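You operate a simulated robot arm through the tools that you are given. There is no shell and no other tool. Be economical: measure what you need, move in short steps, check, and stop when the job is done.

You are at the controls of a simulated robot arm. One attempt, no reset.

## Task
Dry the wet bearings in the white basket in the drying cabinet.
Fine: basket on the sliding shelf, door shut, dryer on till DRY lights, then off. Where these are worked on the way, their far stop is far enough and under half their travel is too little: sliding shelf.

Only the result counts: the job must be done as asked and must still hold three seconds after the hand-in. Knocking over, shifting, dropping, spilling or breaking anything else fails it.

## Robot
A 6-joint arm with a two-finger gripper, on a carriage that runs on a rail from [-0.701, -0.827] to [0.812, 0.958] (x, y) and turns from -3.159 to 2.653 rad about z. Base frame: it is fixed where the carriage stands at the start and does not move with it; the origin is on the floor, on the carriage's upright axis, x ahead of it, y to its left, z up. Units: m, rad, N and s.
Its first joint turns from -2.897 to 2.897 rad. Places, roughly: cabinet door [0.8, -0.2, 1.1]; dryer knob [0.7, -0.4, 0.7]; dryer switch [1, -0.1, 0.7]; drying cabinet [1.1, -0.4, 0.8]; grid of the sliding shelf [1.1, -0.4, 0.9]; inside of the white basket [1.3, 0.1, 0.9]; medium bearing [1.5, 0.25, 1]; sliding shelf [1, -0.4, 0.9]; vent slider [0.9, -0.2, 1.4]; white basket, yellow basket [1.5, 0.25, 0.75]. Payload 5 kg.
Tool frame: the origin (TCP) lies between the finger pads and is the grasp point; the fingertips stand 0.03 m ahead of it; z points along the fingers, y is the line along which they close. The gripper opens to 0.176 m. The gripper's body begins 0.153 m behind the TCP.
Orientation is that of the tool frame in the base frame, as [roll, pitch, yaw] about the fixed x, y, z axes, in that order (R = Rz(yaw) Ry(pitch) Rx(roll)). With the fingers straight down and closing along the base's y, the tool's x points along the base's -x, its y along +y and its z along -z.

## Interface
- The arm moves only by the tool servo_tool. Its argument "increments" is text: rows parted by semicolons, each of 7 numbers parted by spaces: the shift along the tool's x, y, z in m, then the turn, a rotation vector about the tool's x, y, z in rad, then the closure in counts, from 0 (fully open) to 255 (shut). In form: tx ty tz wx wy wz grip; .... A call has 1 to 10 rows; each row is the pose to reach, as a shift and turn from the pose commanded when the call began, along the tool's axes at that moment. Each row takes 0.2 s and may step no farther than 0.05 m and 0.15 rad from the row before; otherwise, or with a gripper value out of range, the whole call is refused. A pose out of reach is approached as far as the arm can. The call stops where the force on the tool passes 60 N (or 10 N more than at its start, if that is more) or the arm is blocked; 0.2 s more then pass. The fingers move at their own pace and stop on an object; they squeeze with about 42 N. The grip force told is the motor's: it shows also when the fingers shut on nothing. Time passes only in rows, and 0.2 s behind the last, so rows that repeat a pose let the fingers close. The reply holds the time, the measured pose of the TCP, the force on the tool along the base axes, the opening and the grip force, in the units named above and with some noise, with the torque about the TCP (base axes, N m) and any sound that the robot's microphone picked up.
- Cameras (640 x 400 px; columns grow to the right, rows downward): "scene" is now at [0.0417, 0.1424, 1.4872]; the picture's right is [-0.73, -0.68, 0.00], its down [-0.32, 0.35, -0.88] and it looks along [0.60, -0.64, -0.48] (base axes); focal length 267 px, centre (320, 200). "wrist" rides on the gripper at [0.067, -0.009, -0.184] in the tool frame; the picture's right is [0.14, 0.99, 0.00], its down [-0.92, 0.13, -0.36] and it looks along [-0.36, 0.05, 0.93] (tool axes); focal length 251 px, centre (320, 200). There is no depth. A picture from a camera that has moved, and an enlarged one, comes with that camera's place and axes in the base frame and with its lens.
- grab_frame(camera): a new picture of that camera. It takes no simulated time.
- slide_trunk(by): slides the trunk up (or, below 0, down) by that many m; the arm and the scene camera ride with it, the base frame stays. It gives what a move gives, with no picture.
- roll_base(legs): drives the robot by 1 to 6 legs, each [ahead, left, turn to the left] in m, m and rad, along the robot's own axes; the way and the turn of a leg run together, so that a leg with both is an arc; at most 1.5 m and 3.142 rad a leg. The arm and the cameras ride along, it lands a little off, and it stops where it bumps. It keeps to its track: a leg is cut to what the track allows. It gives what a move gives.
- turn_head(pan, tilt): turns the head with the scene camera to pan (to the left, within 2.094 rad either way) and tilt (down, from -0.506 to 1.204), counted from straight ahead of the robot. It gives what a move gives.
- zoom(camera, box): a new picture of the part [left, top, right, bottom] of that camera's present view, enlarged. It takes no simulated time.
- close_job(): hands the job in; it is judged then, once.

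Work in short steps. Places have to be worked out from the pictures, the camera data and where the tool is seen: move nearer, look again, correct. Check each grasp and each placing, and mend what went wrong. You have 120 turns and 90 pictures in all, those below and enlarged ones among them. Open the gripper and draw the arm clear of the work before you hand the job in, unless the task says otherwise; then end with one line.

The tools are called after "Call:" by a JSON object that holds its "op" and its "data". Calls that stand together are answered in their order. servo_tool: Moves the arm, as the interface text tells. Its arguments: {"type":"object","properties":{"increments":{"type":"string"}},"required":["increments"]} The other tools are called the same way: slide_trunk (by) slides the trunk up or down; roll_base (legs) drives the base; turn_head (pan, tilt) turns the head that bears the scene camera; grab_frame (camera) takes a picture; zoom (camera, box) takes an enlarged picture of a part of a camera's view; close_job () hands the job in.

At the start:

```text
time: 0.0
tool_pos: [0.6135, -0.1286, 1.2158]
tcp_rot: [3.14, 0.0, 3.141]
force: [-0.7, -0.5, 0.2]
ft_torque: [-0.03, 0.01, 0.0]
gripper_width: 0.1761
grasp_force: 0.2
trunk travel left (down, up): [-0.025, 0.325]
robot x, y, heading: [-0.0002, 0.0027, 0.001]
head pan, tilt: [-0.824, 0.497]
```

scene: 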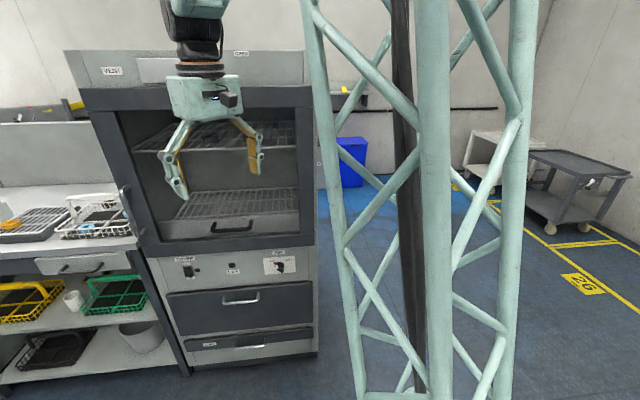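
wrist: 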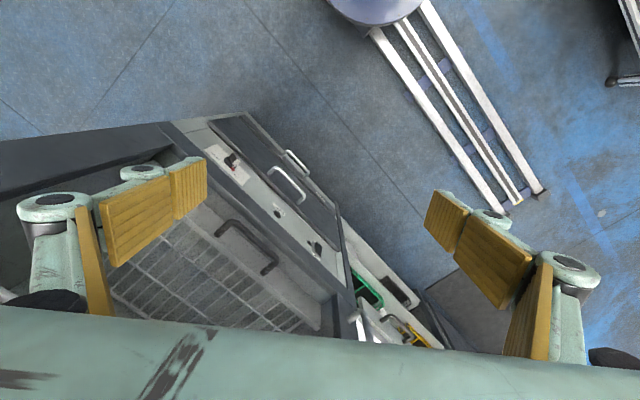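

The scene shows the cabinet with its door apparently a frame (open or glass). I look more to the left to see the basket and zoom the cabinet.

Call:
{"op": "turn_head", "data": {"pan": -0.15, "tilt": 0.5}}

Call:
{"op": "grab_frame", "data": {"camera": "scene"}}

```text
time: 1.1
tool_pos: [0.6146, -0.1284, 1.2167]
tcp_rot: [3.141, -0.002, -3.14]
force: [-0.1, -0.3, 0.7]
ft_torque: [-0.02, -0.03, 0.0]
gripper_width: 0.1757
grasp_force: 0.0
trunk travel left (down, up): [-0.025, 0.325]
robot x, y, heading: [0.0009, 0.0022, 0.003]
head pan, tilt: [-0.15, 0.499]
```

```text
87 pictures are left
camera scene: at [0.0698, 0.1954, 1.487], right [-0.15, -0.99, 0.0], down [-0.47, 0.07, -0.88], along [0.87, -0.13, -0.48], focal length 267 px, centre (320, 200)
```

scene: 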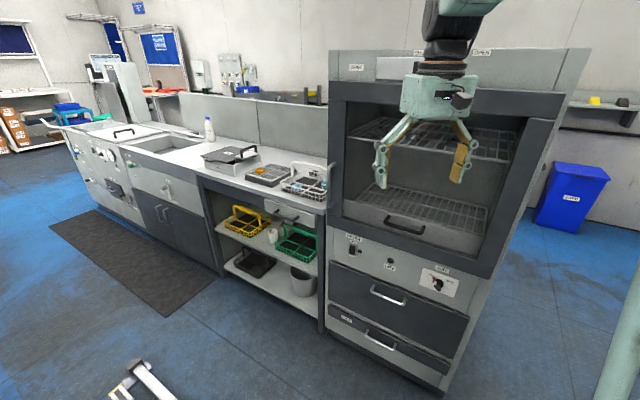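

The white basket sits on the bench just left of the cabinet. I zoom on the cabinet and basket to read door state, controls and shelf.

Call:
{"op": "zoom", "data": {"camera": "scene", "box": [310, 40, 600, 220]}}

Call:
{"op": "zoom", "data": {"camera": "scene", "box": [190, 130, 350, 230]}}

Call:
{"op": "zoom", "data": {"camera": "scene", "box": [320, 200, 480, 300]}}

```text
2.21 times, centred on (455, 130) of scene
camera zoom: at [0.0698, 0.1954, 1.487], right [-0.15, -0.99, 0.0], down [-0.47, 0.07, -0.88], along [0.87, -0.13, -0.48], focal length 589 px, centre (22, 354)
```

zoom: 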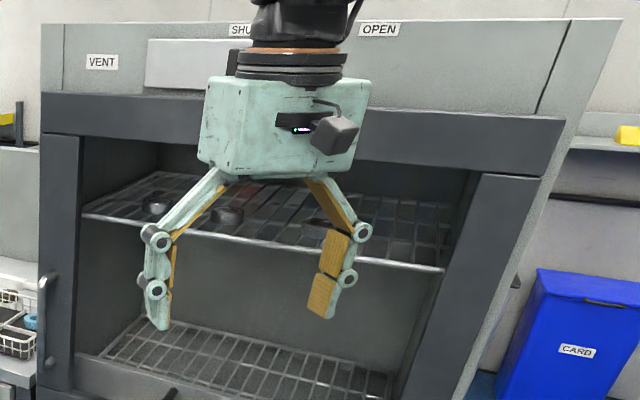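

```text
4.00 times, centred on (270, 180) of scene
camera zoom: at [0.0698, 0.1954, 1.487], right [-0.15, -0.99, 0.0], down [-0.47, 0.07, -0.88], along [0.87, -0.13, -0.48], focal length 1068 px, centre (520, 280)
```

zoom: 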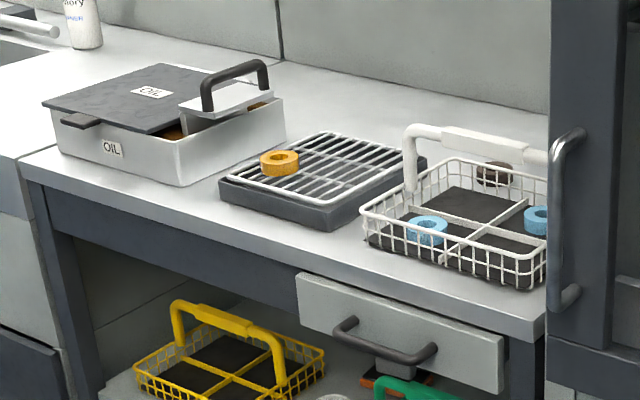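

```text
4.00 times, centred on (400, 250) of scene
camera zoom: at [0.0698, 0.1954, 1.487], right [-0.15, -0.99, 0.0], down [-0.47, 0.07, -0.88], along [0.87, -0.13, -0.48], focal length 1068 px, centre (0, 0)
```

zoom: 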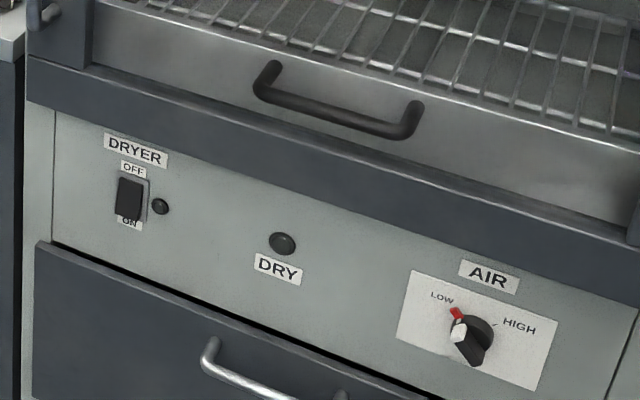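

The door is shut with its handle on the left (hinge right). Cabinet front faces roughly heading -0.70; I turn the robot to face it and look.

Call:
{"op": "roll_base", "data": {"legs": [[0, 0, -0.7]]}}

Call:
{"op": "turn_head", "data": {"pan": 0.2, "tilt": 0.5}}

Call:
{"op": "grab_frame", "data": {"camera": "scene"}}

```text
time: 3.3
tool_pos: [0.3879, -0.4926, 1.2162]
tcp_rot: [3.141, 0.0, 2.447]
force: [-0.6, 0.5, -0.3]
ft_torque: [-0.04, -0.02, -0.04]
gripper_width: 0.1761
grasp_force: 0.1
trunk travel left (down, up): [-0.025, 0.325]
robot x, y, heading: [-0.0019, -0.0017, -0.694]
head pan, tilt: [-0.15, 0.499]
```

```text
time: 4.1
tool_pos: [0.3881, -0.493, 1.2159]
tcp_rot: [-3.141, -0.003, 2.447]
force: [-0.2, 0.7, -0.2]
ft_torque: [-0.03, 0.02, 0.02]
gripper_width: 0.1764
grasp_force: 0.1
trunk travel left (down, up): [-0.025, 0.325]
robot x, y, heading: [0.0018, -0.001, -0.696]
head pan, tilt: [0.201, 0.499]
```

```text
83 pictures are left
camera scene: at [0.1991, 0.1297, 1.487], right [-0.48, -0.88, 0.0], down [-0.42, 0.23, -0.88], along [0.77, -0.42, -0.48], focal length 267 px, centre (320, 200)
```

scene: 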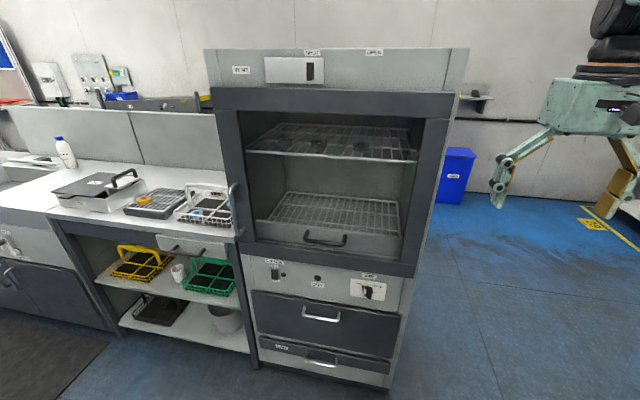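

Clear view now. I zoom on the vent slider and on the dials and the door handle area.

Call:
{"op": "zoom", "data": {"camera": "scene", "box": [200, 40, 480, 215]}}

Call:
{"op": "zoom", "data": {"camera": "scene", "box": [220, 180, 440, 320]}}

Call:
{"op": "zoom", "data": {"camera": "scene", "box": [160, 160, 270, 240]}}

```text
2.29 times, centred on (340, 128) of scene
camera zoom: at [0.1991, 0.1297, 1.487], right [-0.48, -0.88, 0.0], down [-0.42, 0.23, -0.88], along [0.77, -0.42, -0.48], focal length 610 px, centre (274, 366)
```

zoom: 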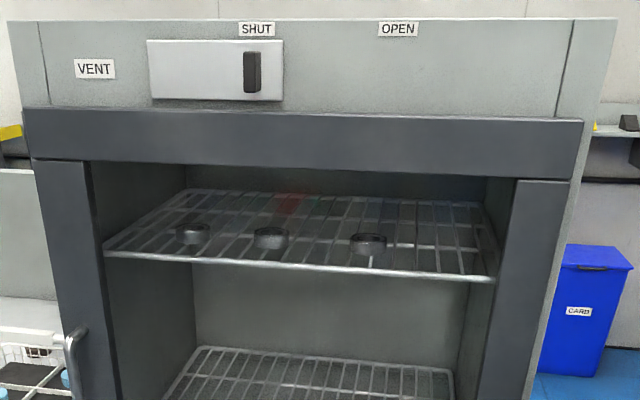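

```text
2.86 times, centred on (330, 250) of scene
camera zoom: at [0.1991, 0.1297, 1.487], right [-0.48, -0.88, 0.0], down [-0.42, 0.23, -0.88], along [0.77, -0.42, -0.48], focal length 763 px, centre (291, 57)
```

zoom: 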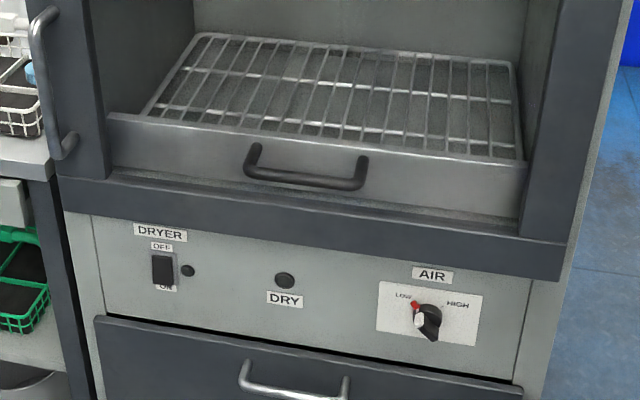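

```text
5.00 times, centred on (215, 200) of scene
camera zoom: at [0.1991, 0.1297, 1.487], right [-0.48, -0.88, 0.0], down [-0.42, 0.23, -0.88], along [0.77, -0.42, -0.48], focal length 1335 px, centre (845, 200)
```

zoom: 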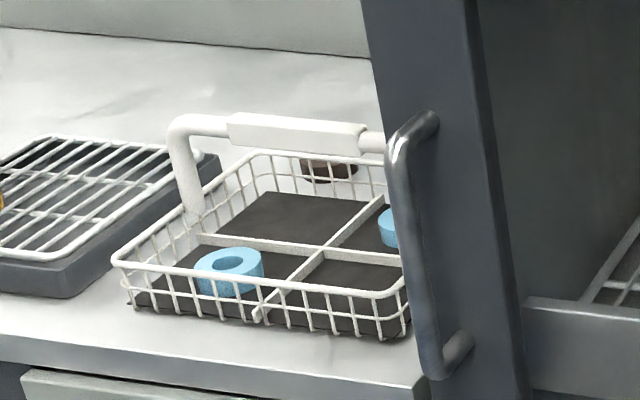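

Estimates (cabinet frame s left, d deep): handle bar at s≈0.67, d≈0.75, z 0.92–1.11; hinge at s≈0.05. I drive left along the rail so that the door can swing beside me.

Call:
{"op": "roll_base", "data": {"legs": [[0, 0.8, 0]]}}

Call:
{"op": "turn_head", "data": {"pan": -0.2, "tilt": 0.55}}

Call:
{"op": "grab_frame", "data": {"camera": "scene"}}

Call:
{"op": "grab_frame", "data": {"camera": "wrist"}}

```text
time: 8.6
tool_pos: [0.9044, 0.1166, 1.2159]
tcp_rot: [3.14, 0.0, 2.449]
force: [-0.2, 0.1, -0.4]
ft_torque: [0.0, 0.01, 0.02]
gripper_width: 0.1759
grasp_force: 0.1
trunk travel left (down, up): [-0.025, 0.325]
robot x, y, heading: [0.5097, 0.6069, -0.697]
head pan, tilt: [0.201, 0.499]
```

```text
time: 9.5
tool_pos: [0.9048, 0.116, 1.2167]
tcp_rot: [-3.141, -0.001, 2.449]
force: [-0.2, 0.2, 0.2]
ft_torque: [0.0, 0.0, 0.02]
gripper_width: 0.176
grasp_force: 0.0
trunk travel left (down, up): [-0.025, 0.325]
robot x, y, heading: [0.5144, 0.6061, -0.692]
head pan, tilt: [-0.201, 0.55]
```

```text
79 pictures are left
camera scene: at [0.6892, 0.7106, 1.4824], right [-0.78, -0.63, 0.0], down [-0.33, 0.41, -0.85], along [0.54, -0.66, -0.52], focal length 267 px, centre (320, 200)
```

scene: 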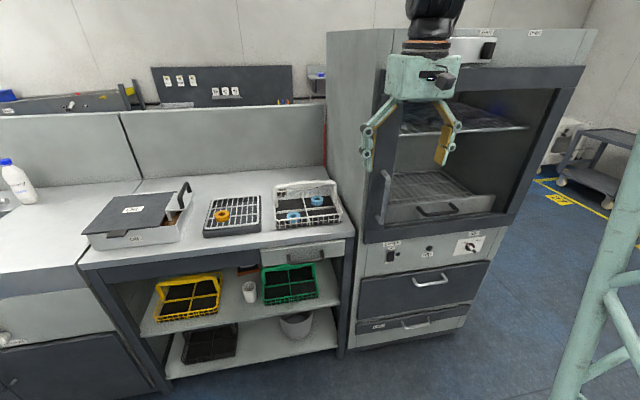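

```text
78 pictures are left
camera wrist: at [0.8472, 0.1518, 1.3989], right [0.53, 0.85, 0.0], down [0.79, -0.49, 0.36], along [0.31, -0.19, -0.93], focal length 251 px, centre (320, 200)
```

wrist: 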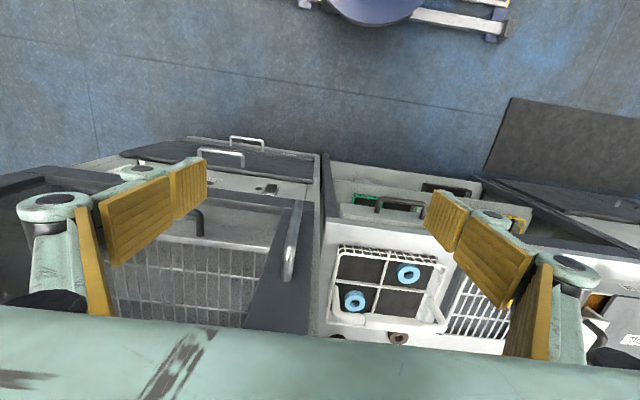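

The robot now stands at s≈0.80. I zoom on the handle to triangulate it with the new baseline.

Call:
{"op": "zoom", "data": {"camera": "scene", "box": [340, 150, 500, 250]}}

Call:
{"op": "zoom", "data": {"camera": "scene", "box": [200, 165, 360, 265]}}

Call:
{"op": "zoom", "data": {"camera": "wrist", "box": [200, 160, 520, 360]}}

```text
4.00 times, centred on (420, 200) of scene
camera zoom: at [0.6892, 0.7106, 1.4824], right [-0.78, -0.63, 0.0], down [-0.33, 0.41, -0.85], along [0.54, -0.66, -0.52], focal length 1068 px, centre (-80, 200)
```

zoom: 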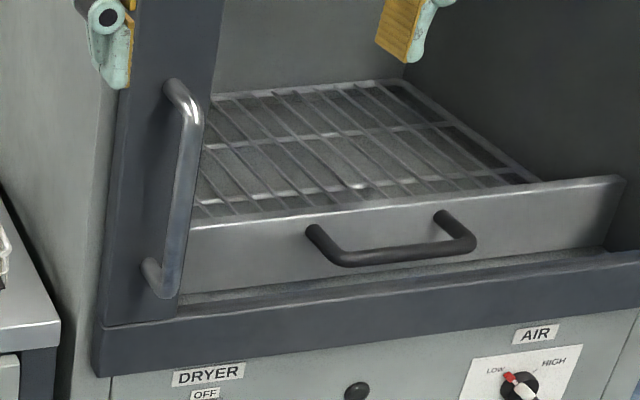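

```text
4.00 times, centred on (280, 215) of scene
camera zoom: at [0.6892, 0.7106, 1.4824], right [-0.78, -0.63, 0.0], down [-0.33, 0.41, -0.85], along [0.54, -0.66, -0.52], focal length 1068 px, centre (480, 140)
```

zoom: 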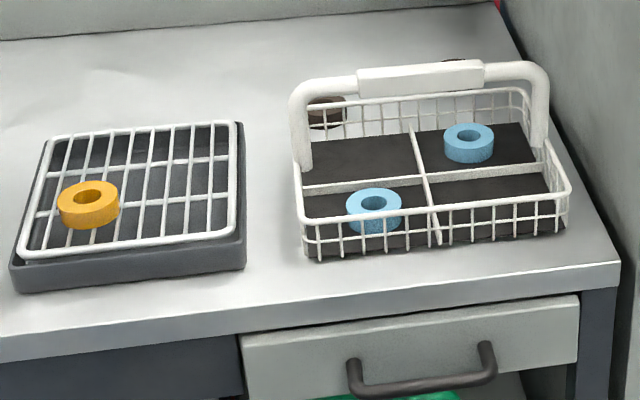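

```text
2.00 times, centred on (360, 260) of wrist
camera zoom: at [0.8472, 0.1518, 1.3989], right [0.53, 0.85, 0.0], down [0.79, -0.49, 0.36], along [0.31, -0.19, -0.93], focal length 503 px, centre (240, 80)
```

zoom: 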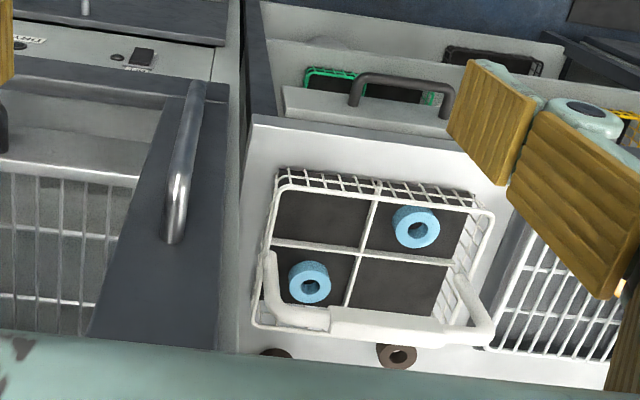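

Bar located at s≈0.655, d≈0.727, z 0.955–1.13. I tilt the tool 60° toward the door while going down in front of the bar, fingers open.

Call:
{"op": "servo_tool", "data": {"increments": "0 -0.003 0.022 0 -0.13 0 0; 0 -0.006 0.044 0 -0.26 0 0; 0 -0.009 0.066 0 -0.39 0 0; 0 -0.012 0.088 0 -0.52 0 0; 0 -0.014 0.11 0 -0.65 0 0; 0 -0.016 0.132 0 -0.78 0 0; 0 -0.018 0.154 0 -0.91 0 0; 0 -0.018 0.175 0 -1.04 0 0"}}

Call:
{"op": "grab_frame", "data": {"camera": "wrist"}}

Call:
{"op": "grab_frame", "data": {"camera": "scene"}}

```text
time: 11.5
tool_pos: [0.9739, 0.1509, 1.0388]
tcp_rot: [2.82, 0.901, 2.467]
force: [2.0, -1.6, -1.5]
ft_torque: [0.12, 0.04, 0.13]
gripper_width: 0.1761
grasp_force: 0.0
out of reach, approached as far as the arm can: row 5, 6, 7, 8
trunk travel left (down, up): [-0.025, 0.325]
robot x, y, heading: [0.5154, 0.608, -0.691]
head pan, tilt: [-0.201, 0.55]
stopped in row 8: the arm was blocked; the commanded pose is now the measured one
```

```text
74 pictures are left
camera wrist: at [0.7946, 0.2079, 1.0922], right [0.33, 0.94, 0.09], down [0.22, -0.16, 0.96], along [0.92, -0.3, -0.26], focal length 251 px, centre (320, 200)
```

wrist: 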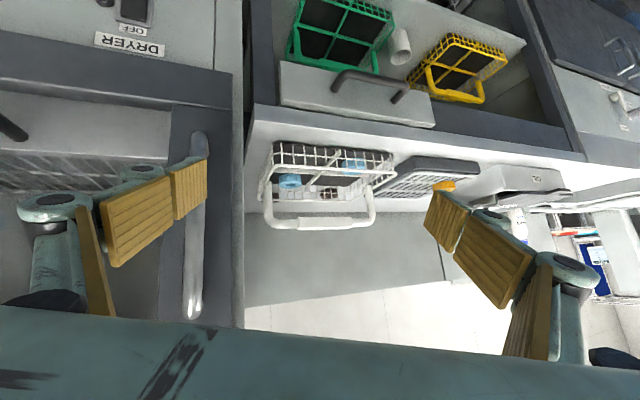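

```text
73 pictures are left
camera scene: at [0.691, 0.7093, 1.4823], right [-0.78, -0.63, 0.0], down [-0.33, 0.41, -0.85], along [0.53, -0.66, -0.52], focal length 267 px, centre (320, 200)
```

scene: 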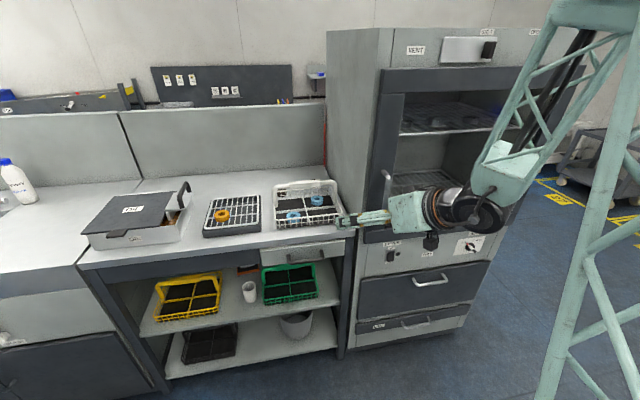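

The arm was at a folded limit: TCP is at s≈0.745, d≈0.645, 9 cm left of the goal. I raise the trunk to give the arm room.

Call:
{"op": "slide_trunk", "data": {"by": 0.2}}

```text
time: 13.7
tool_pos: [0.9728, 0.1506, 1.2398]
tcp_rot: [2.821, 0.903, 2.467]
force: [0.1, -0.7, 0.6]
ft_torque: [-0.01, -0.02, 0.0]
gripper_width: 0.1759
grasp_force: 0.1
trunk travel left (down, up): [-0.225, 0.125]
robot x, y, heading: [0.5137, 0.6068, -0.689]
head pan, tilt: [-0.201, 0.55]
```

Tool is now yawed 0.43 rad left. I command the straight pose in front of the bar (s 0.655, d 0.64, z 1.04), tilt 60°.

Call:
{"op": "servo_tool", "data": {"increments": "0.02 -0.015 0.0105 0.043 -0.018 -0.001 0; 0.04 -0.03 0.021 0.086 -0.036 -0.002 0; 0.06 -0.045 0.0315 0.129 -0.054 -0.003 0; 0.08 -0.06 0.042 0.172 -0.072 -0.004 0; 0.1 -0.075 0.0525 0.215 -0.09 -0.005 0; 0.12 -0.09 0.063 0.258 -0.108 -0.006 0; 0.14 -0.105 0.0735 0.301 -0.126 -0.007 0; 0.161 -0.1215 0.0843 0.344 -0.146 -0.007 0"}}

Call:
{"op": "grab_frame", "data": {"camera": "scene"}}

```text
time: 15.4
tool_pos: [0.9472, 0.0278, 1.1213]
tcp_rot: [2.936, 0.983, 2.287]
force: [0.5, 1.6, -0.1]
ft_torque: [-0.06, 0.03, -0.1]
gripper_width: 0.1759
grasp_force: 0.0
out of reach, approached as far as the arm can: row 1, 2, 3, 4, 5, 6, 7, 8
trunk travel left (down, up): [-0.225, 0.125]
robot x, y, heading: [0.513, 0.6077, -0.689]
head pan, tilt: [-0.201, 0.55]
```

```text
72 pictures are left
camera scene: at [0.6892, 0.7114, 1.6823], right [-0.78, -0.63, 0.0], down [-0.33, 0.41, -0.85], along [0.53, -0.66, -0.52], focal length 267 px, centre (320, 200)
```

scene: 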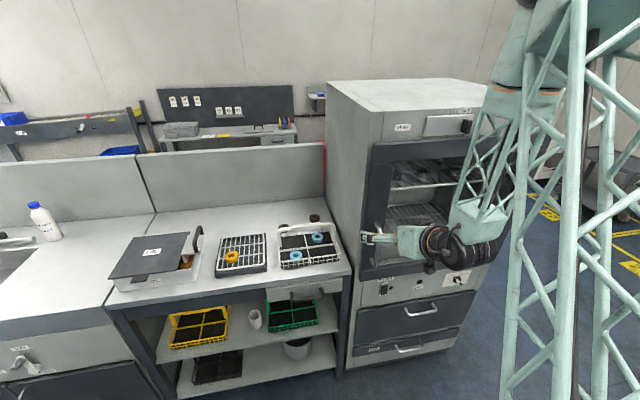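

TCP is near the bar but misaligned. I back out to d≈0.62 and reduce the tilt to 35°, which should be well in reach.

Call:
{"op": "servo_tool", "data": {"increments": "0.008 0.006 -0.026 0 0 0 0; 0.016 0.012 -0.053 0.02 0.09 -0.017 0; 0.032 0.025 -0.079 0.045 0.19 -0.034 0; 0.032 0.025 -0.079 0.07 0.29 -0.05 0; 0.032 0.025 -0.079 0.093 0.381 -0.069 0; 0.032 0.025 -0.079 0.093 0.381 -0.069 0"}}

Call:
{"op": "grab_frame", "data": {"camera": "wrist"}}

```text
time: 16.9
tool_pos: [0.8974, 0.0963, 1.14]
tcp_rot: [-3.141, 0.609, 2.439]
force: [0.6, -0.4, -0.9]
ft_torque: [0.04, 0.06, -0.06]
gripper_width: 0.1761
grasp_force: 0.0
out of reach, approached as far as the arm can: row 1, 2, 3, 4
trunk travel left (down, up): [-0.225, 0.125]
robot x, y, heading: [0.5166, 0.6072, -0.692]
head pan, tilt: [-0.201, 0.55]
```

```text
71 pictures are left
camera wrist: at [0.7688, 0.193, 1.2512], right [0.55, 0.83, -0.08], down [0.5, -0.26, 0.82], along [0.66, -0.5, -0.56], focal length 251 px, centre (320, 200)
```

wrist: 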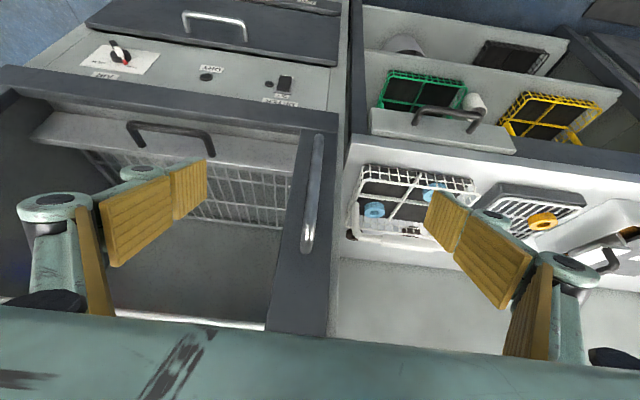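

Pose reached exactly with the bar centred between the fingers. I move down and forward onto the bar (d≈0.715, z≈1.03).

Call:
{"op": "servo_tool", "data": {"increments": "-0.003 0 0.036 0 0 0 0; -0.006 0 0.072 0 0 0 0; -0.009 0 0.108 0 0 0 0; -0.013 0 0.143 0 0 0 0"}}

Call:
{"op": "grab_frame", "data": {"camera": "wrist"}}

Call:
{"op": "zoom", "data": {"camera": "scene", "box": [320, 130, 560, 280]}}

```text
time: 17.9
tool_pos: [0.9689, 0.0325, 1.0362]
tcp_rot: [3.122, 0.604, 2.433]
force: [-0.5, 0.8, 1.3]
ft_torque: [-0.07, -0.1, 0.0]
gripper_width: 0.176
grasp_force: 0.1
out of reach, approached as far as the arm can: row 4
trunk travel left (down, up): [-0.225, 0.125]
robot x, y, heading: [0.5145, 0.6066, -0.692]
head pan, tilt: [-0.201, 0.55]
```

```text
70 pictures are left
camera wrist: at [0.8395, 0.1274, 1.148], right [0.55, 0.83, -0.06], down [0.5, -0.27, 0.82], along [0.67, -0.49, -0.56], focal length 251 px, centre (320, 200)
```

wrist: 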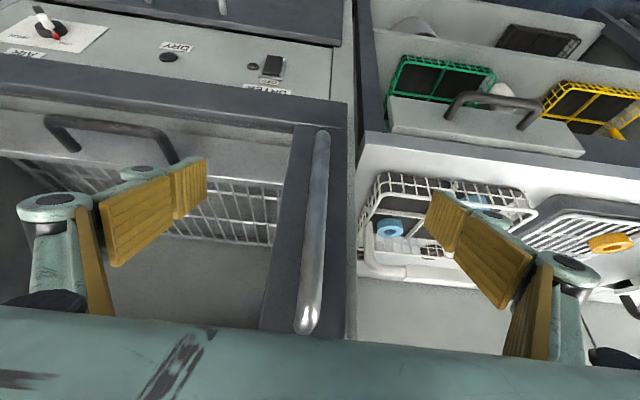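

```text
2.67 times, centred on (440, 205) of scene
camera zoom: at [0.6882, 0.7114, 1.6823], right [-0.78, -0.63, 0.0], down [-0.33, 0.41, -0.85], along [0.53, -0.66, -0.52], focal length 712 px, centre (0, 187)
```

zoom: 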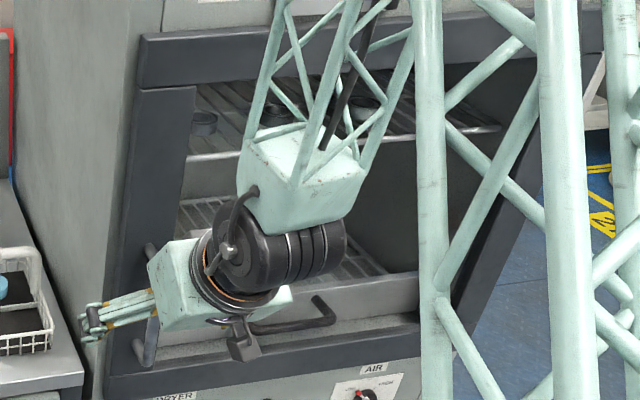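

The bar lies at the TCP's pixel column, with consistent depth. I close the gripper.

Call:
{"op": "servo_tool", "data": {"increments": "0 0 0 0 0 0 255; 0 0 0 0 0 0 255; 0 0 0 0 0 0 255; 0 0 0 0 0 0 255; 0 0 0 0 0 0 255; 0 0 0 0 0 0 255; 0 0 0 0 0 0 255"}}

Call:
{"op": "grab_frame", "data": {"camera": "wrist"}}

```text
time: 19.4
tool_pos: [0.9693, 0.0334, 1.0349]
tcp_rot: [3.125, 0.604, 2.432]
force: [-4.4, -7.4, -1.2]
ft_torque: [-0.37, 0.3, -0.11]
gripper_width: 0.0154
grasp_force: 45.1
trunk travel left (down, up): [-0.225, 0.125]
robot x, y, heading: [0.5172, 0.6073, -0.695]
head pan, tilt: [-0.201, 0.55]
```

```text
68 pictures are left
camera wrist: at [0.8394, 0.1264, 1.1478], right [0.55, 0.83, -0.06], down [0.5, -0.27, 0.82], along [0.67, -0.49, -0.56], focal length 251 px, centre (320, 200)
```

wrist: 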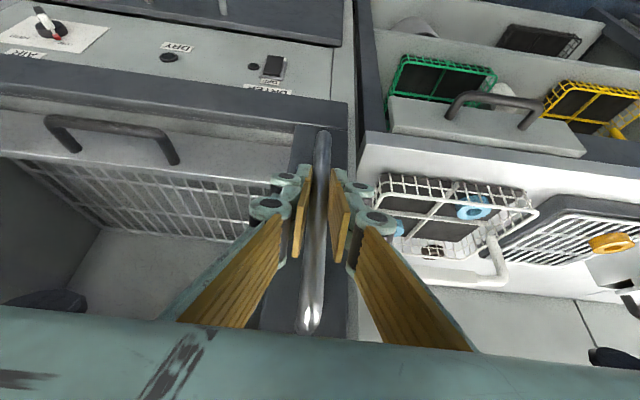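

Firm grip on the bar (0.015 m). I pull along the door's arc about the hinge at s≈0.05, letting the round bar turn in the pads.

Call:
{"op": "servo_tool", "data": {"increments": "0.0247 -0.004 -0.017 0 0 0 255; 0.0494 -0.010 -0.0341 0 0 0 255; 0.0741 -0.018 -0.0511 0 0 0 255; 0.0971 -0.026 -0.067 0 0 0 255; 0.121 -0.037 -0.0835 0 0 0 255; 0.144 -0.048 -0.0994 0 0 0 255"}}

Call:
{"op": "grab_frame", "data": {"camera": "scene"}}

```text
time: 20.1
tool_pos: [0.9214, 0.0603, 1.047]
tcp_rot: [3.114, 0.59, 2.44]
force: [2.7, -1.2, -9.1]
ft_torque: [0.47, 1.59, -0.27]
gripper_width: 0.0154
grasp_force: 45.8
out of reach, approached as far as the arm can: row 1, 2, 3
trunk travel left (down, up): [-0.225, 0.125]
robot x, y, heading: [0.5157, 0.6088, -0.685]
head pan, tilt: [-0.201, 0.55]
stopped in row 3: the force on the tool passed its limit at 105 N (the readings are from after the stop); the commanded pose is now the measured one
```

```text
67 pictures are left
camera scene: at [0.6913, 0.7114, 1.6825], right [-0.78, -0.63, 0.0], down [-0.33, 0.41, -0.85], along [0.54, -0.66, -0.52], focal length 267 px, centre (320, 200)
```

scene: 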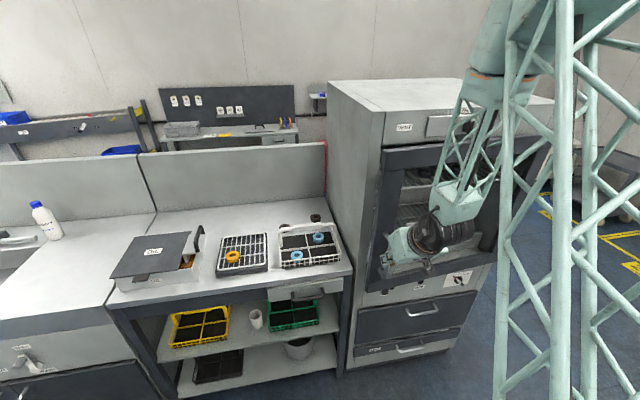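

The door is ajar by 5 cm; the stop came from the tilt limit pushing the pads up. I reduce the tilt to about 20° in place and continue the arc.

Call:
{"op": "servo_tool", "data": {"increments": "0 0 0 0 0.13 0 255; 0 0 0 0 0.26 0 255; 0.029 -0.0085 -0.0195 0 0.26 0 255; 0.053 -0.017 -0.0356 0 0.26 0 255; 0.077 -0.0275 -0.0517 0 0.26 0 255; 0.1 -0.039 -0.0673 0 0.26 0 255; 0.123 -0.052 -0.0823 0 0.26 0 255; 0.145 -0.067 -0.0973 0 0.26 0 255"}}

Call:
{"op": "grab_frame", "data": {"camera": "scene"}}

```text
time: 22.0
tool_pos: [0.7439, 0.1216, 1.047]
tcp_rot: [3.114, 0.322, 2.452]
force: [3.7, 17.7, 22.9]
ft_torque: [-1.73, 0.63, 0.39]
gripper_width: 0.0158
grasp_force: 45.1
out of reach, approached as far as the arm can: row 2, 8
trunk travel left (down, up): [-0.225, 0.125]
robot x, y, heading: [0.5107, 0.6099, -0.688]
head pan, tilt: [-0.201, 0.55]
stopped in row 8: the force on the tool passed its limit at 63 N (the readings are from after the stop); the commanded pose is now the measured one
```

```text
66 pictures are left
camera scene: at [0.6895, 0.7149, 1.6822], right [-0.78, -0.63, 0.0], down [-0.33, 0.4, -0.85], along [0.54, -0.66, -0.52], focal length 267 px, centre (320, 200)
```

scene: 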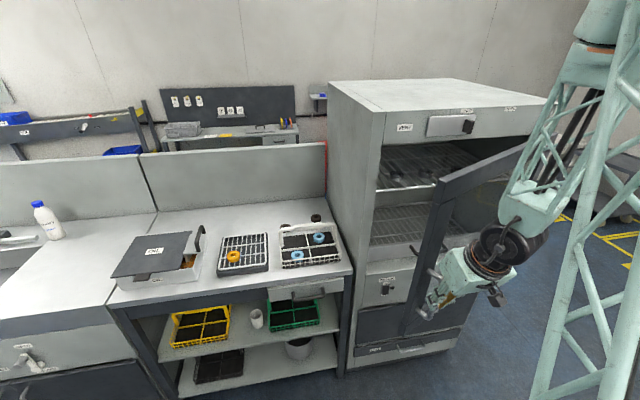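

Door is open about 0.4 rad, TCP at s≈0.574, d≈0.489. I open the fingers, back off along the door's normal and straighten the tool.

Call:
{"op": "servo_tool", "data": {"increments": "0 0 0 0 0 0 150; 0 0 0 0 0 0 150; 0 0 0 0 0 0 150; 0 0 0 0 0 0 150; 0.035 -0.015 -0.012 0 0 0 150; 0.07 -0.031 -0.023 0 0 0 150; 0.07 -0.031 -0.023 0 0.1 0 150; 0.07 -0.031 -0.023 0 0.2 0 255; 0.07 -0.031 -0.023 0 0.31 0 255"}}

Call:
{"op": "grab_frame", "data": {"camera": "scene"}}

```text
time: 24.0
tool_pos: [0.6756, 0.1403, 1.0461]
tcp_rot: [3.083, 0.095, 2.396]
force: [-4.2, 0.8, -0.5]
ft_torque: [-0.04, -0.76, 0.05]
gripper_width: 0.0002
grasp_force: 28.9
out of reach, approached as far as the arm can: row 5, 6, 7, 9
trunk travel left (down, up): [-0.225, 0.125]
robot x, y, heading: [0.5165, 0.6082, -0.685]
head pan, tilt: [-0.201, 0.55]
```

```text
65 pictures are left
camera scene: at [0.6891, 0.7117, 1.6825], right [-0.78, -0.63, 0.0], down [-0.33, 0.41, -0.85], along [0.54, -0.66, -0.52], focal length 267 px, centre (320, 200)
```

scene: 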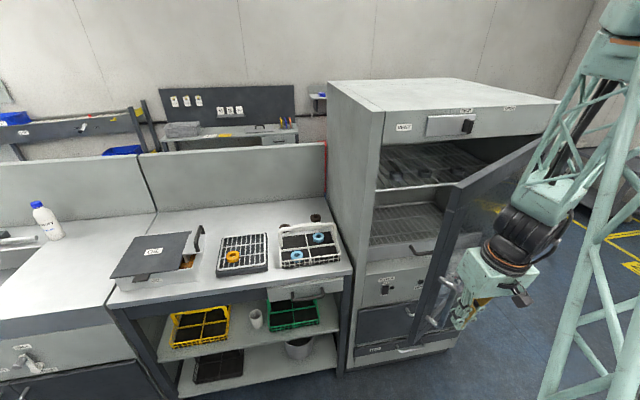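

The tool is clear of the bar. I back off 3 cm more and drive the base left 0.3 m, so the hand passes round the door's free edge.

Call:
{"op": "servo_tool", "data": {"increments": "0.03 0 -0.003 0 0 0 255"}}

Call:
{"op": "roll_base", "data": {"legs": [[0, 0.32, -0.015]]}}

Call:
{"op": "turn_head", "data": {"pan": -0.35, "tilt": 0.6}}

Call:
{"op": "grab_frame", "data": {"camera": "scene"}}

```text
time: 24.4
tool_pos: [0.6467, 0.1629, 1.0461]
tcp_rot: [3.097, 0.078, 2.457]
force: [0.9, -1.0, 0.1]
ft_torque: [0.06, 0.16, 0.02]
gripper_width: 0.0
grasp_force: 42.0
trunk travel left (down, up): [-0.225, 0.125]
robot x, y, heading: [0.5152, 0.6098, -0.688]
head pan, tilt: [-0.201, 0.55]
```

```text
time: 26.7
tool_pos: [0.8491, 0.4076, 1.0455]
tcp_rot: [3.095, 0.079, 2.442]
force: [-0.3, 0.6, -0.4]
ft_torque: [0.01, 0.01, -0.02]
gripper_width: 0.0
grasp_force: 41.7
trunk travel left (down, up): [-0.225, 0.125]
robot x, y, heading: [0.722, 0.8554, -0.699]
head pan, tilt: [-0.201, 0.55]
```

```text
time: 27.4
tool_pos: [0.8493, 0.4067, 1.0458]
tcp_rot: [3.092, 0.079, 2.442]
force: [-0.4, 0.5, -0.5]
ft_torque: [0.01, 0.0, -0.01]
gripper_width: 0.0
grasp_force: 42.0
trunk travel left (down, up): [-0.225, 0.125]
robot x, y, heading: [0.7219, 0.8532, -0.701]
head pan, tilt: [-0.351, 0.6]
```

```text
64 pictures are left
camera scene: at [0.8863, 0.9484, 1.6779], right [-0.87, -0.5, 0.0], down [-0.28, 0.49, -0.83], along [0.41, -0.72, -0.56], focal length 267 px, centre (320, 200)
```

scene: 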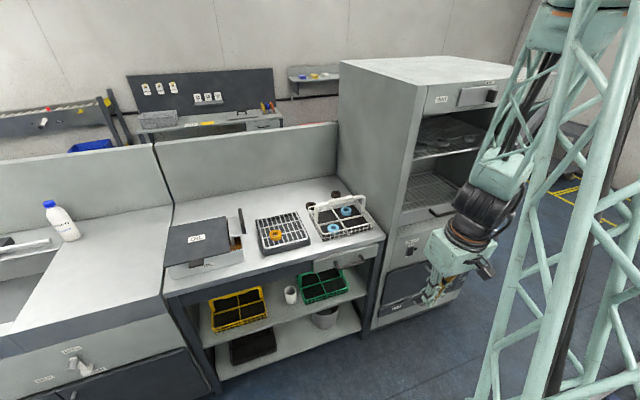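

Robot at s≈1.12, TCP s≈0.86, d≈0.385. I push the hand forward to d≈0.55 behind the door's free edge, then drive right so the fist swings the door open.

Call:
{"op": "servo_tool", "data": {"increments": "-0.04 0 0.003 0 0 0 255; -0.08 0 0.006 0 0 0 255; -0.12 0 0.01 0 0 0 255; -0.165 0 0.013 0 0 0 255"}}

Call:
{"op": "roll_base", "data": {"legs": [[0, -0.4, 0]]}}

Call:
{"op": "grab_frame", "data": {"camera": "scene"}}

```text
time: 28.4
tool_pos: [0.975, 0.3006, 1.0454]
tcp_rot: [3.095, 0.078, 2.442]
force: [-1.0, 0.0, 0.6]
ft_torque: [-0.1, -0.11, -0.01]
gripper_width: 0.0
grasp_force: 41.7
trunk travel left (down, up): [-0.225, 0.125]
robot x, y, heading: [0.7234, 0.8512, -0.695]
head pan, tilt: [-0.351, 0.6]
```

```text
time: 30.0
tool_pos: [0.8578, 0.1696, 1.0452]
tcp_rot: [3.086, 0.07, 2.436]
force: [1.0, -1.8, -0.7]
ft_torque: [0.09, 0.08, 0.0]
gripper_width: 0.0003
grasp_force: 41.9
trunk travel left (down, up): [-0.225, 0.125]
robot x, y, heading: [0.6036, 0.7166, -0.697]
head pan, tilt: [-0.351, 0.6]
stopped in leg 1: the force on the tool passed its limit at 179 N (the readings are from after the stop); the commanded pose is now the measured one
```

```text
63 pictures are left
camera scene: at [0.7686, 0.8086, 1.6777], right [-0.87, -0.5, 0.0], down [-0.28, 0.49, -0.82], along [0.41, -0.72, -0.57], focal length 267 px, centre (320, 200)
```

scene: 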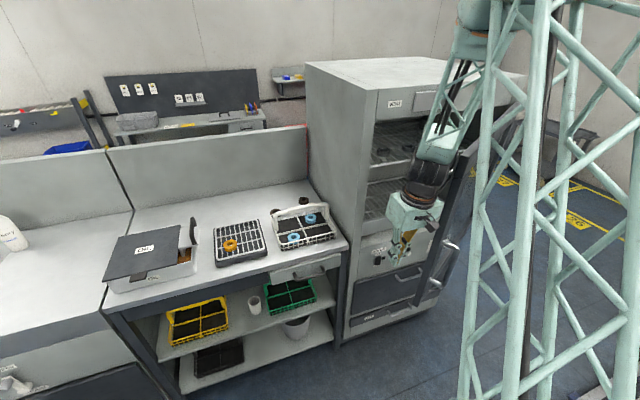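

The gripper body met the door's inner edge and the base stopped. I push gently with the arm instead, to the right.

Call:
{"op": "servo_tool", "data": {"increments": "0 -0.015 0 0 0 0 255; 0 -0.03 0 0 0 0 255; 0 -0.05 0 0 0 0 255; 0 -0.075 0 0 0 0 255; 0 -0.1 0 0 0 0 255; 0 -0.125 0 0 0 0 255; 0 -0.15 0 0 0 0 255; 0 -0.175 0 0 0 0 255; 0 -0.2 0 0 0 0 255"}}

Call:
{"op": "grab_frame", "data": {"camera": "scene"}}

```text
time: 30.4
tool_pos: [0.8493, 0.1643, 1.0429]
tcp_rot: [3.083, 0.062, 2.435]
force: [0.5, -1.6, -2.0]
ft_torque: [0.25, 0.04, 0.01]
gripper_width: 0.0
grasp_force: 42.2
trunk travel left (down, up): [-0.225, 0.125]
robot x, y, heading: [0.6014, 0.713, -0.698]
head pan, tilt: [-0.351, 0.6]
stopped in row 2: the force on the tool passed its limit at 73 N (the readings are from after the stop); the commanded pose is now the measured one
```

```text
62 pictures are left
camera scene: at [0.7689, 0.8085, 1.6778], right [-0.87, -0.5, 0.0], down [-0.28, 0.49, -0.82], along [0.41, -0.71, -0.57], focal length 267 px, centre (320, 200)
```

scene: 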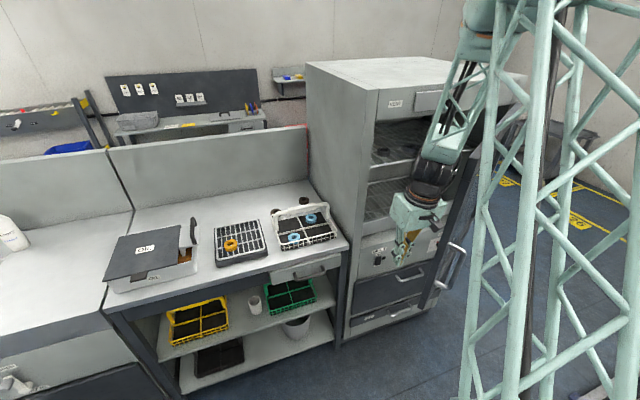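

Blocked again at 73 N. I zoom to see what touches.

Call:
{"op": "zoom", "data": {"camera": "scene", "box": [340, 60, 560, 320]}}

Call:
{"op": "grab_frame", "data": {"camera": "wrist"}}

```text
1.54 times, centred on (450, 190) of scene
camera zoom: at [0.7689, 0.8085, 1.6778], right [-0.87, -0.5, 0.0], down [-0.28, 0.49, -0.82], along [0.41, -0.71, -0.57], focal length 411 px, centre (120, 215)
```

zoom: 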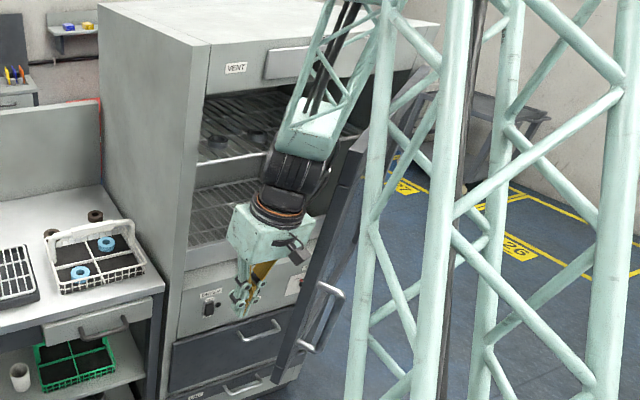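

```text
60 pictures are left
camera wrist: at [0.7763, 0.1981, 1.2196], right [0.53, 0.84, 0.05], down [0.75, -0.5, 0.43], along [0.39, -0.19, -0.9], focal length 251 px, centre (320, 200)
```

wrist: 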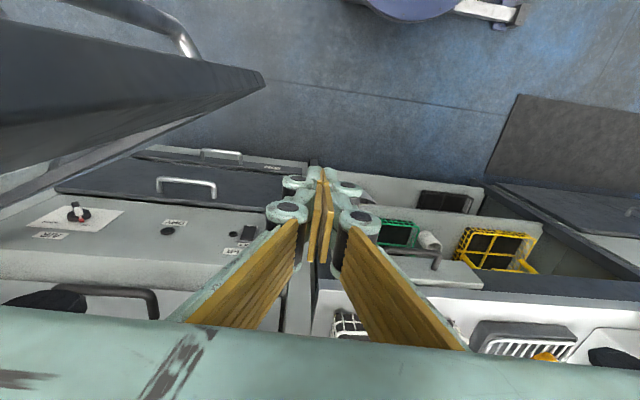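

Door is now ~0.53 rad open; the wrist presses its inner face, and a pure sideways push jams. I sweep along the door's arc: back toward me and right.

Call:
{"op": "servo_tool", "data": {"increments": "0.02 -0.01 0 0 0 0 255; 0.035 -0.025 0 0 0 0 255; 0.069 -0.049 0 0 0 0 255; 0.104 -0.085 0 0 0 0 255; 0.139 -0.12 0 0 0 0 255; 0.166 -0.16 0 0 0 0 255; 0.193 -0.204 0 0 0 0 255; 0.212 -0.25 0 0 0 0 255; 0.229 -0.297 0 0 0 0 255"}}

Call:
{"op": "grab_frame", "data": {"camera": "scene"}}

```text
refused: row 4 steps farther than a row can; nothing moved
```

```text
59 pictures are left
camera scene: at [0.7689, 0.8085, 1.6778], right [-0.87, -0.5, 0.0], down [-0.28, 0.49, -0.82], along [0.41, -0.71, -0.57], focal length 267 px, centre (320, 200)
```

scene: 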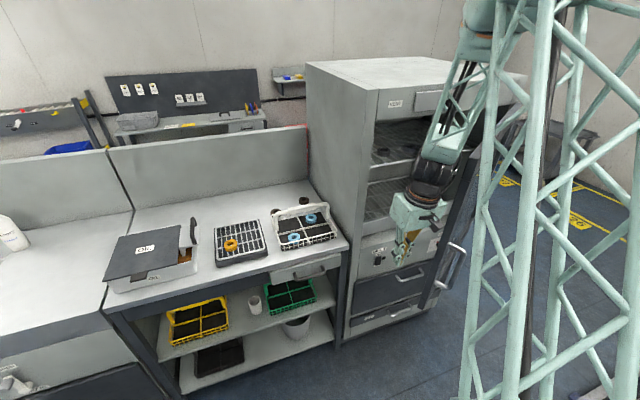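

One step was just too long; I resend with shorter steps.

Call:
{"op": "servo_tool", "data": {"increments": "0.018 -0.01 0 0 0 0 255; 0.035 -0.025 0 0 0 0 255; 0.06 -0.042 0 0 0 0 255; 0.085 -0.065 0 0 0 0 255; 0.11 -0.09 0 0 0 0 255; 0.135 -0.115 0 0 0 0 255; 0.155 -0.145 0 0 0 0 255; 0.175 -0.178 0 0 0 0 255; 0.193 -0.21 0 0 0 0 255"}}

Call:
{"op": "grab_frame", "data": {"camera": "scene"}}

```text
time: 32.4
tool_pos: [0.5684, 0.1288, 1.0167]
tcp_rot: [3.081, 0.063, 2.436]
force: [-0.9, 0.5, -0.6]
ft_torque: [-0.02, 0.03, 0.01]
gripper_width: 0.0
grasp_force: 42.0
trunk travel left (down, up): [-0.225, 0.125]
robot x, y, heading: [0.6051, 0.7233, -0.696]
head pan, tilt: [-0.351, 0.6]
```

```text
58 pictures are left
camera scene: at [0.7687, 0.81, 1.6778], right [-0.87, -0.5, 0.0], down [-0.28, 0.49, -0.83], along [0.41, -0.72, -0.56], focal length 267 px, centre (320, 200)
```

scene: 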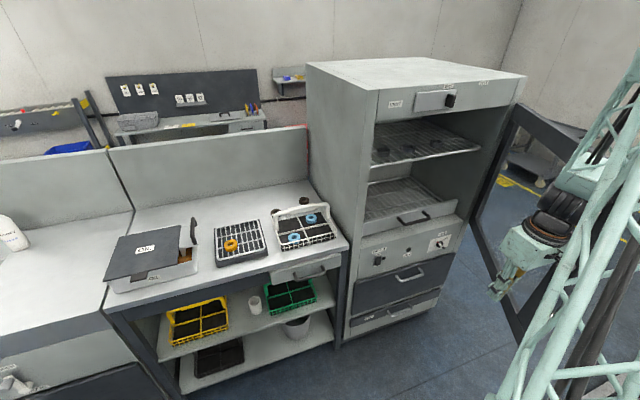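

The door swings freely, now roughly 75° open. I push further right to open it past square.

Call:
{"op": "servo_tool", "data": {"increments": "0 -0.035 0 0 0 0 255; 0 -0.07 0 0 0 0 255; 0 -0.105 0 0 0 0 255; 0 -0.14 0 0 0 0 255; -0.01 -0.175 0 0 0 0 255; -0.03 -0.21 0 0 0 0 255; -0.05 -0.24 0 0 0 0 255; -0.07 -0.27 0 0 0 0 255; -0.09 -0.3 0 0 0 0 255"}}

Call:
{"op": "grab_frame", "data": {"camera": "scene"}}

```text
time: 34.4
tool_pos: [0.4432, -0.1584, 1.0082]
tcp_rot: [3.082, 0.063, 2.438]
force: [-0.6, -0.2, -0.2]
ft_torque: [-0.09, 0.02, 0.0]
gripper_width: 0.0002
grasp_force: 42.0
trunk travel left (down, up): [-0.225, 0.125]
robot x, y, heading: [0.6021, 0.7139, -0.698]
head pan, tilt: [-0.351, 0.6]
```

```text
57 pictures are left
camera scene: at [0.7682, 0.8104, 1.6778], right [-0.87, -0.5, 0.0], down [-0.28, 0.49, -0.83], along [0.41, -0.72, -0.56], focal length 267 px, centre (320, 200)
```

scene: 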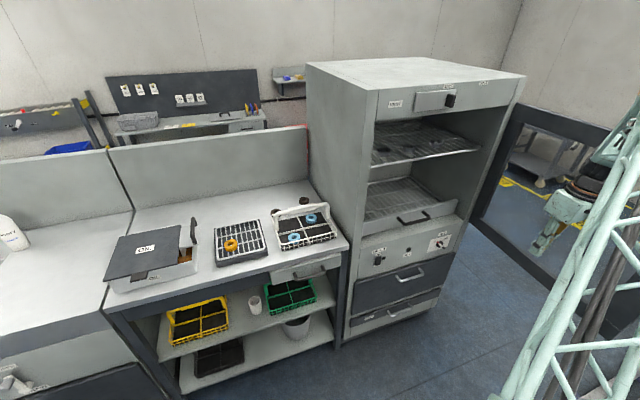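

Door is open past square. Now I zoom on the sliding shelf, its handle and the dryer panel.

Call:
{"op": "zoom", "data": {"camera": "scene", "box": [340, 160, 500, 260]}}

Call:
{"op": "turn_head", "data": {"pan": -0.1, "tilt": 0.6}}

Call:
{"op": "zoom", "data": {"camera": "scene", "box": [150, 160, 310, 260]}}

```text
4.00 times, centred on (420, 210) of scene
camera zoom: at [0.7682, 0.8104, 1.6778], right [-0.87, -0.5, 0.0], down [-0.28, 0.49, -0.83], along [0.41, -0.72, -0.56], focal length 1068 px, centre (-80, 160)
```

zoom: 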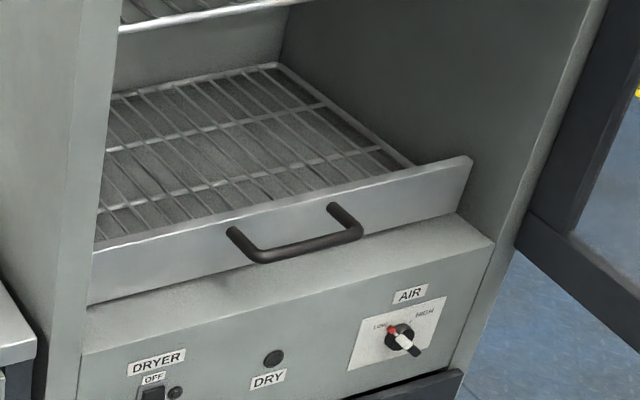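

```text
time: 35.2
tool_pos: [0.4415, -0.1575, 1.0063]
tcp_rot: [3.083, 0.062, 2.436]
force: [-0.2, -0.2, -0.3]
ft_torque: [0.05, 0.04, 0.0]
gripper_width: 0.0002
grasp_force: 42.0
trunk travel left (down, up): [-0.225, 0.125]
robot x, y, heading: [0.6059, 0.7119, -0.696]
head pan, tilt: [-0.099, 0.6]
```

```text
4.00 times, centred on (230, 210) of scene
camera zoom: at [0.7861, 0.8234, 1.6779], right [-0.72, -0.7, 0.0], down [-0.39, 0.4, -0.83], along [0.58, -0.59, -0.56], focal length 1068 px, centre (680, 160)
```

zoom: 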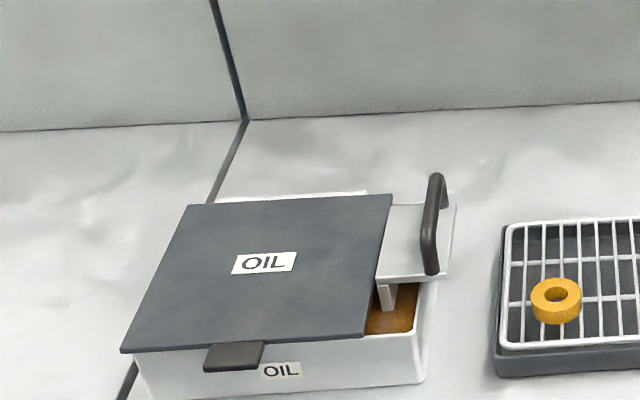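

Shelf handle bar: s 0.305–0.437, d≈0.813, z≈0.90, front plate at d≈0.864. I bring the hand left away from the door while turning it 90° so that the fingers close along d.

Call:
{"op": "servo_tool", "data": {"increments": "0 0.026 0 0 0 0.149 255; 0 0.052 0 0 0 0.298 255; 0 0.078 0 0 0 0.447 255; 0 0.104 0 0 0 0.596 255; 0 0.13 0 0 0 0.745 255; 0 0.156 0 0 0 0.894 200; 0 0.182 0 0 0 1.043 200; 0 0.208 0 0 0 1.192 200; 0 0.234 0 0 0 1.341 200; 0 0.26 0 0 0 1.49 200"}}

Call:
{"op": "roll_base", "data": {"legs": [[0, -0.31, 0]]}}

Call:
{"op": "turn_head", "data": {"pan": -0.3, "tilt": 0.7}}

Call:
{"op": "grab_frame", "data": {"camera": "scene"}}

```text
time: 37.4
tool_pos: [0.6094, 0.0416, 1.0204]
tcp_rot: [3.073, -0.056, 0.947]
force: [-0.3, 0.2, 0.2]
ft_torque: [-0.02, -0.01, 0.04]
gripper_width: 0.038
grasp_force: 0.1
trunk travel left (down, up): [-0.225, 0.125]
robot x, y, heading: [0.6071, 0.7121, -0.7]
head pan, tilt: [-0.099, 0.6]
```

```text
time: 39.6
tool_pos: [0.4087, -0.1968, 1.0204]
tcp_rot: [3.072, -0.054, 0.949]
force: [0.8, -1.0, 0.1]
ft_torque: [-0.02, -0.03, 0.02]
gripper_width: 0.038
grasp_force: 0.1
trunk travel left (down, up): [-0.225, 0.125]
robot x, y, heading: [0.4042, 0.4745, -0.697]
head pan, tilt: [-0.099, 0.6]
```

```text
time: 40.3
tool_pos: [0.4075, -0.1974, 1.0213]
tcp_rot: [3.074, -0.056, 0.95]
force: [0.3, -0.2, -0.2]
ft_torque: [-0.02, 0.02, -0.01]
gripper_width: 0.0379
grasp_force: 0.1
trunk travel left (down, up): [-0.225, 0.125]
robot x, y, heading: [0.4043, 0.476, -0.694]
head pan, tilt: [-0.3, 0.7]
```

```text
54 pictures are left
camera scene: at [0.569, 0.5776, 1.6693], right [-0.84, -0.54, 0.0], down [-0.35, 0.54, -0.77], along [0.41, -0.64, -0.64], focal length 267 px, centre (320, 200)
```

scene: 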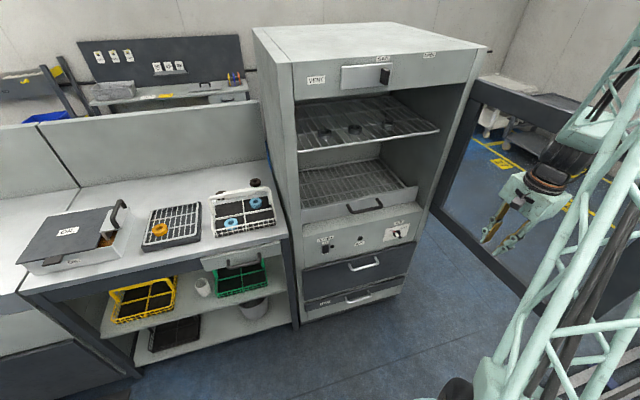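

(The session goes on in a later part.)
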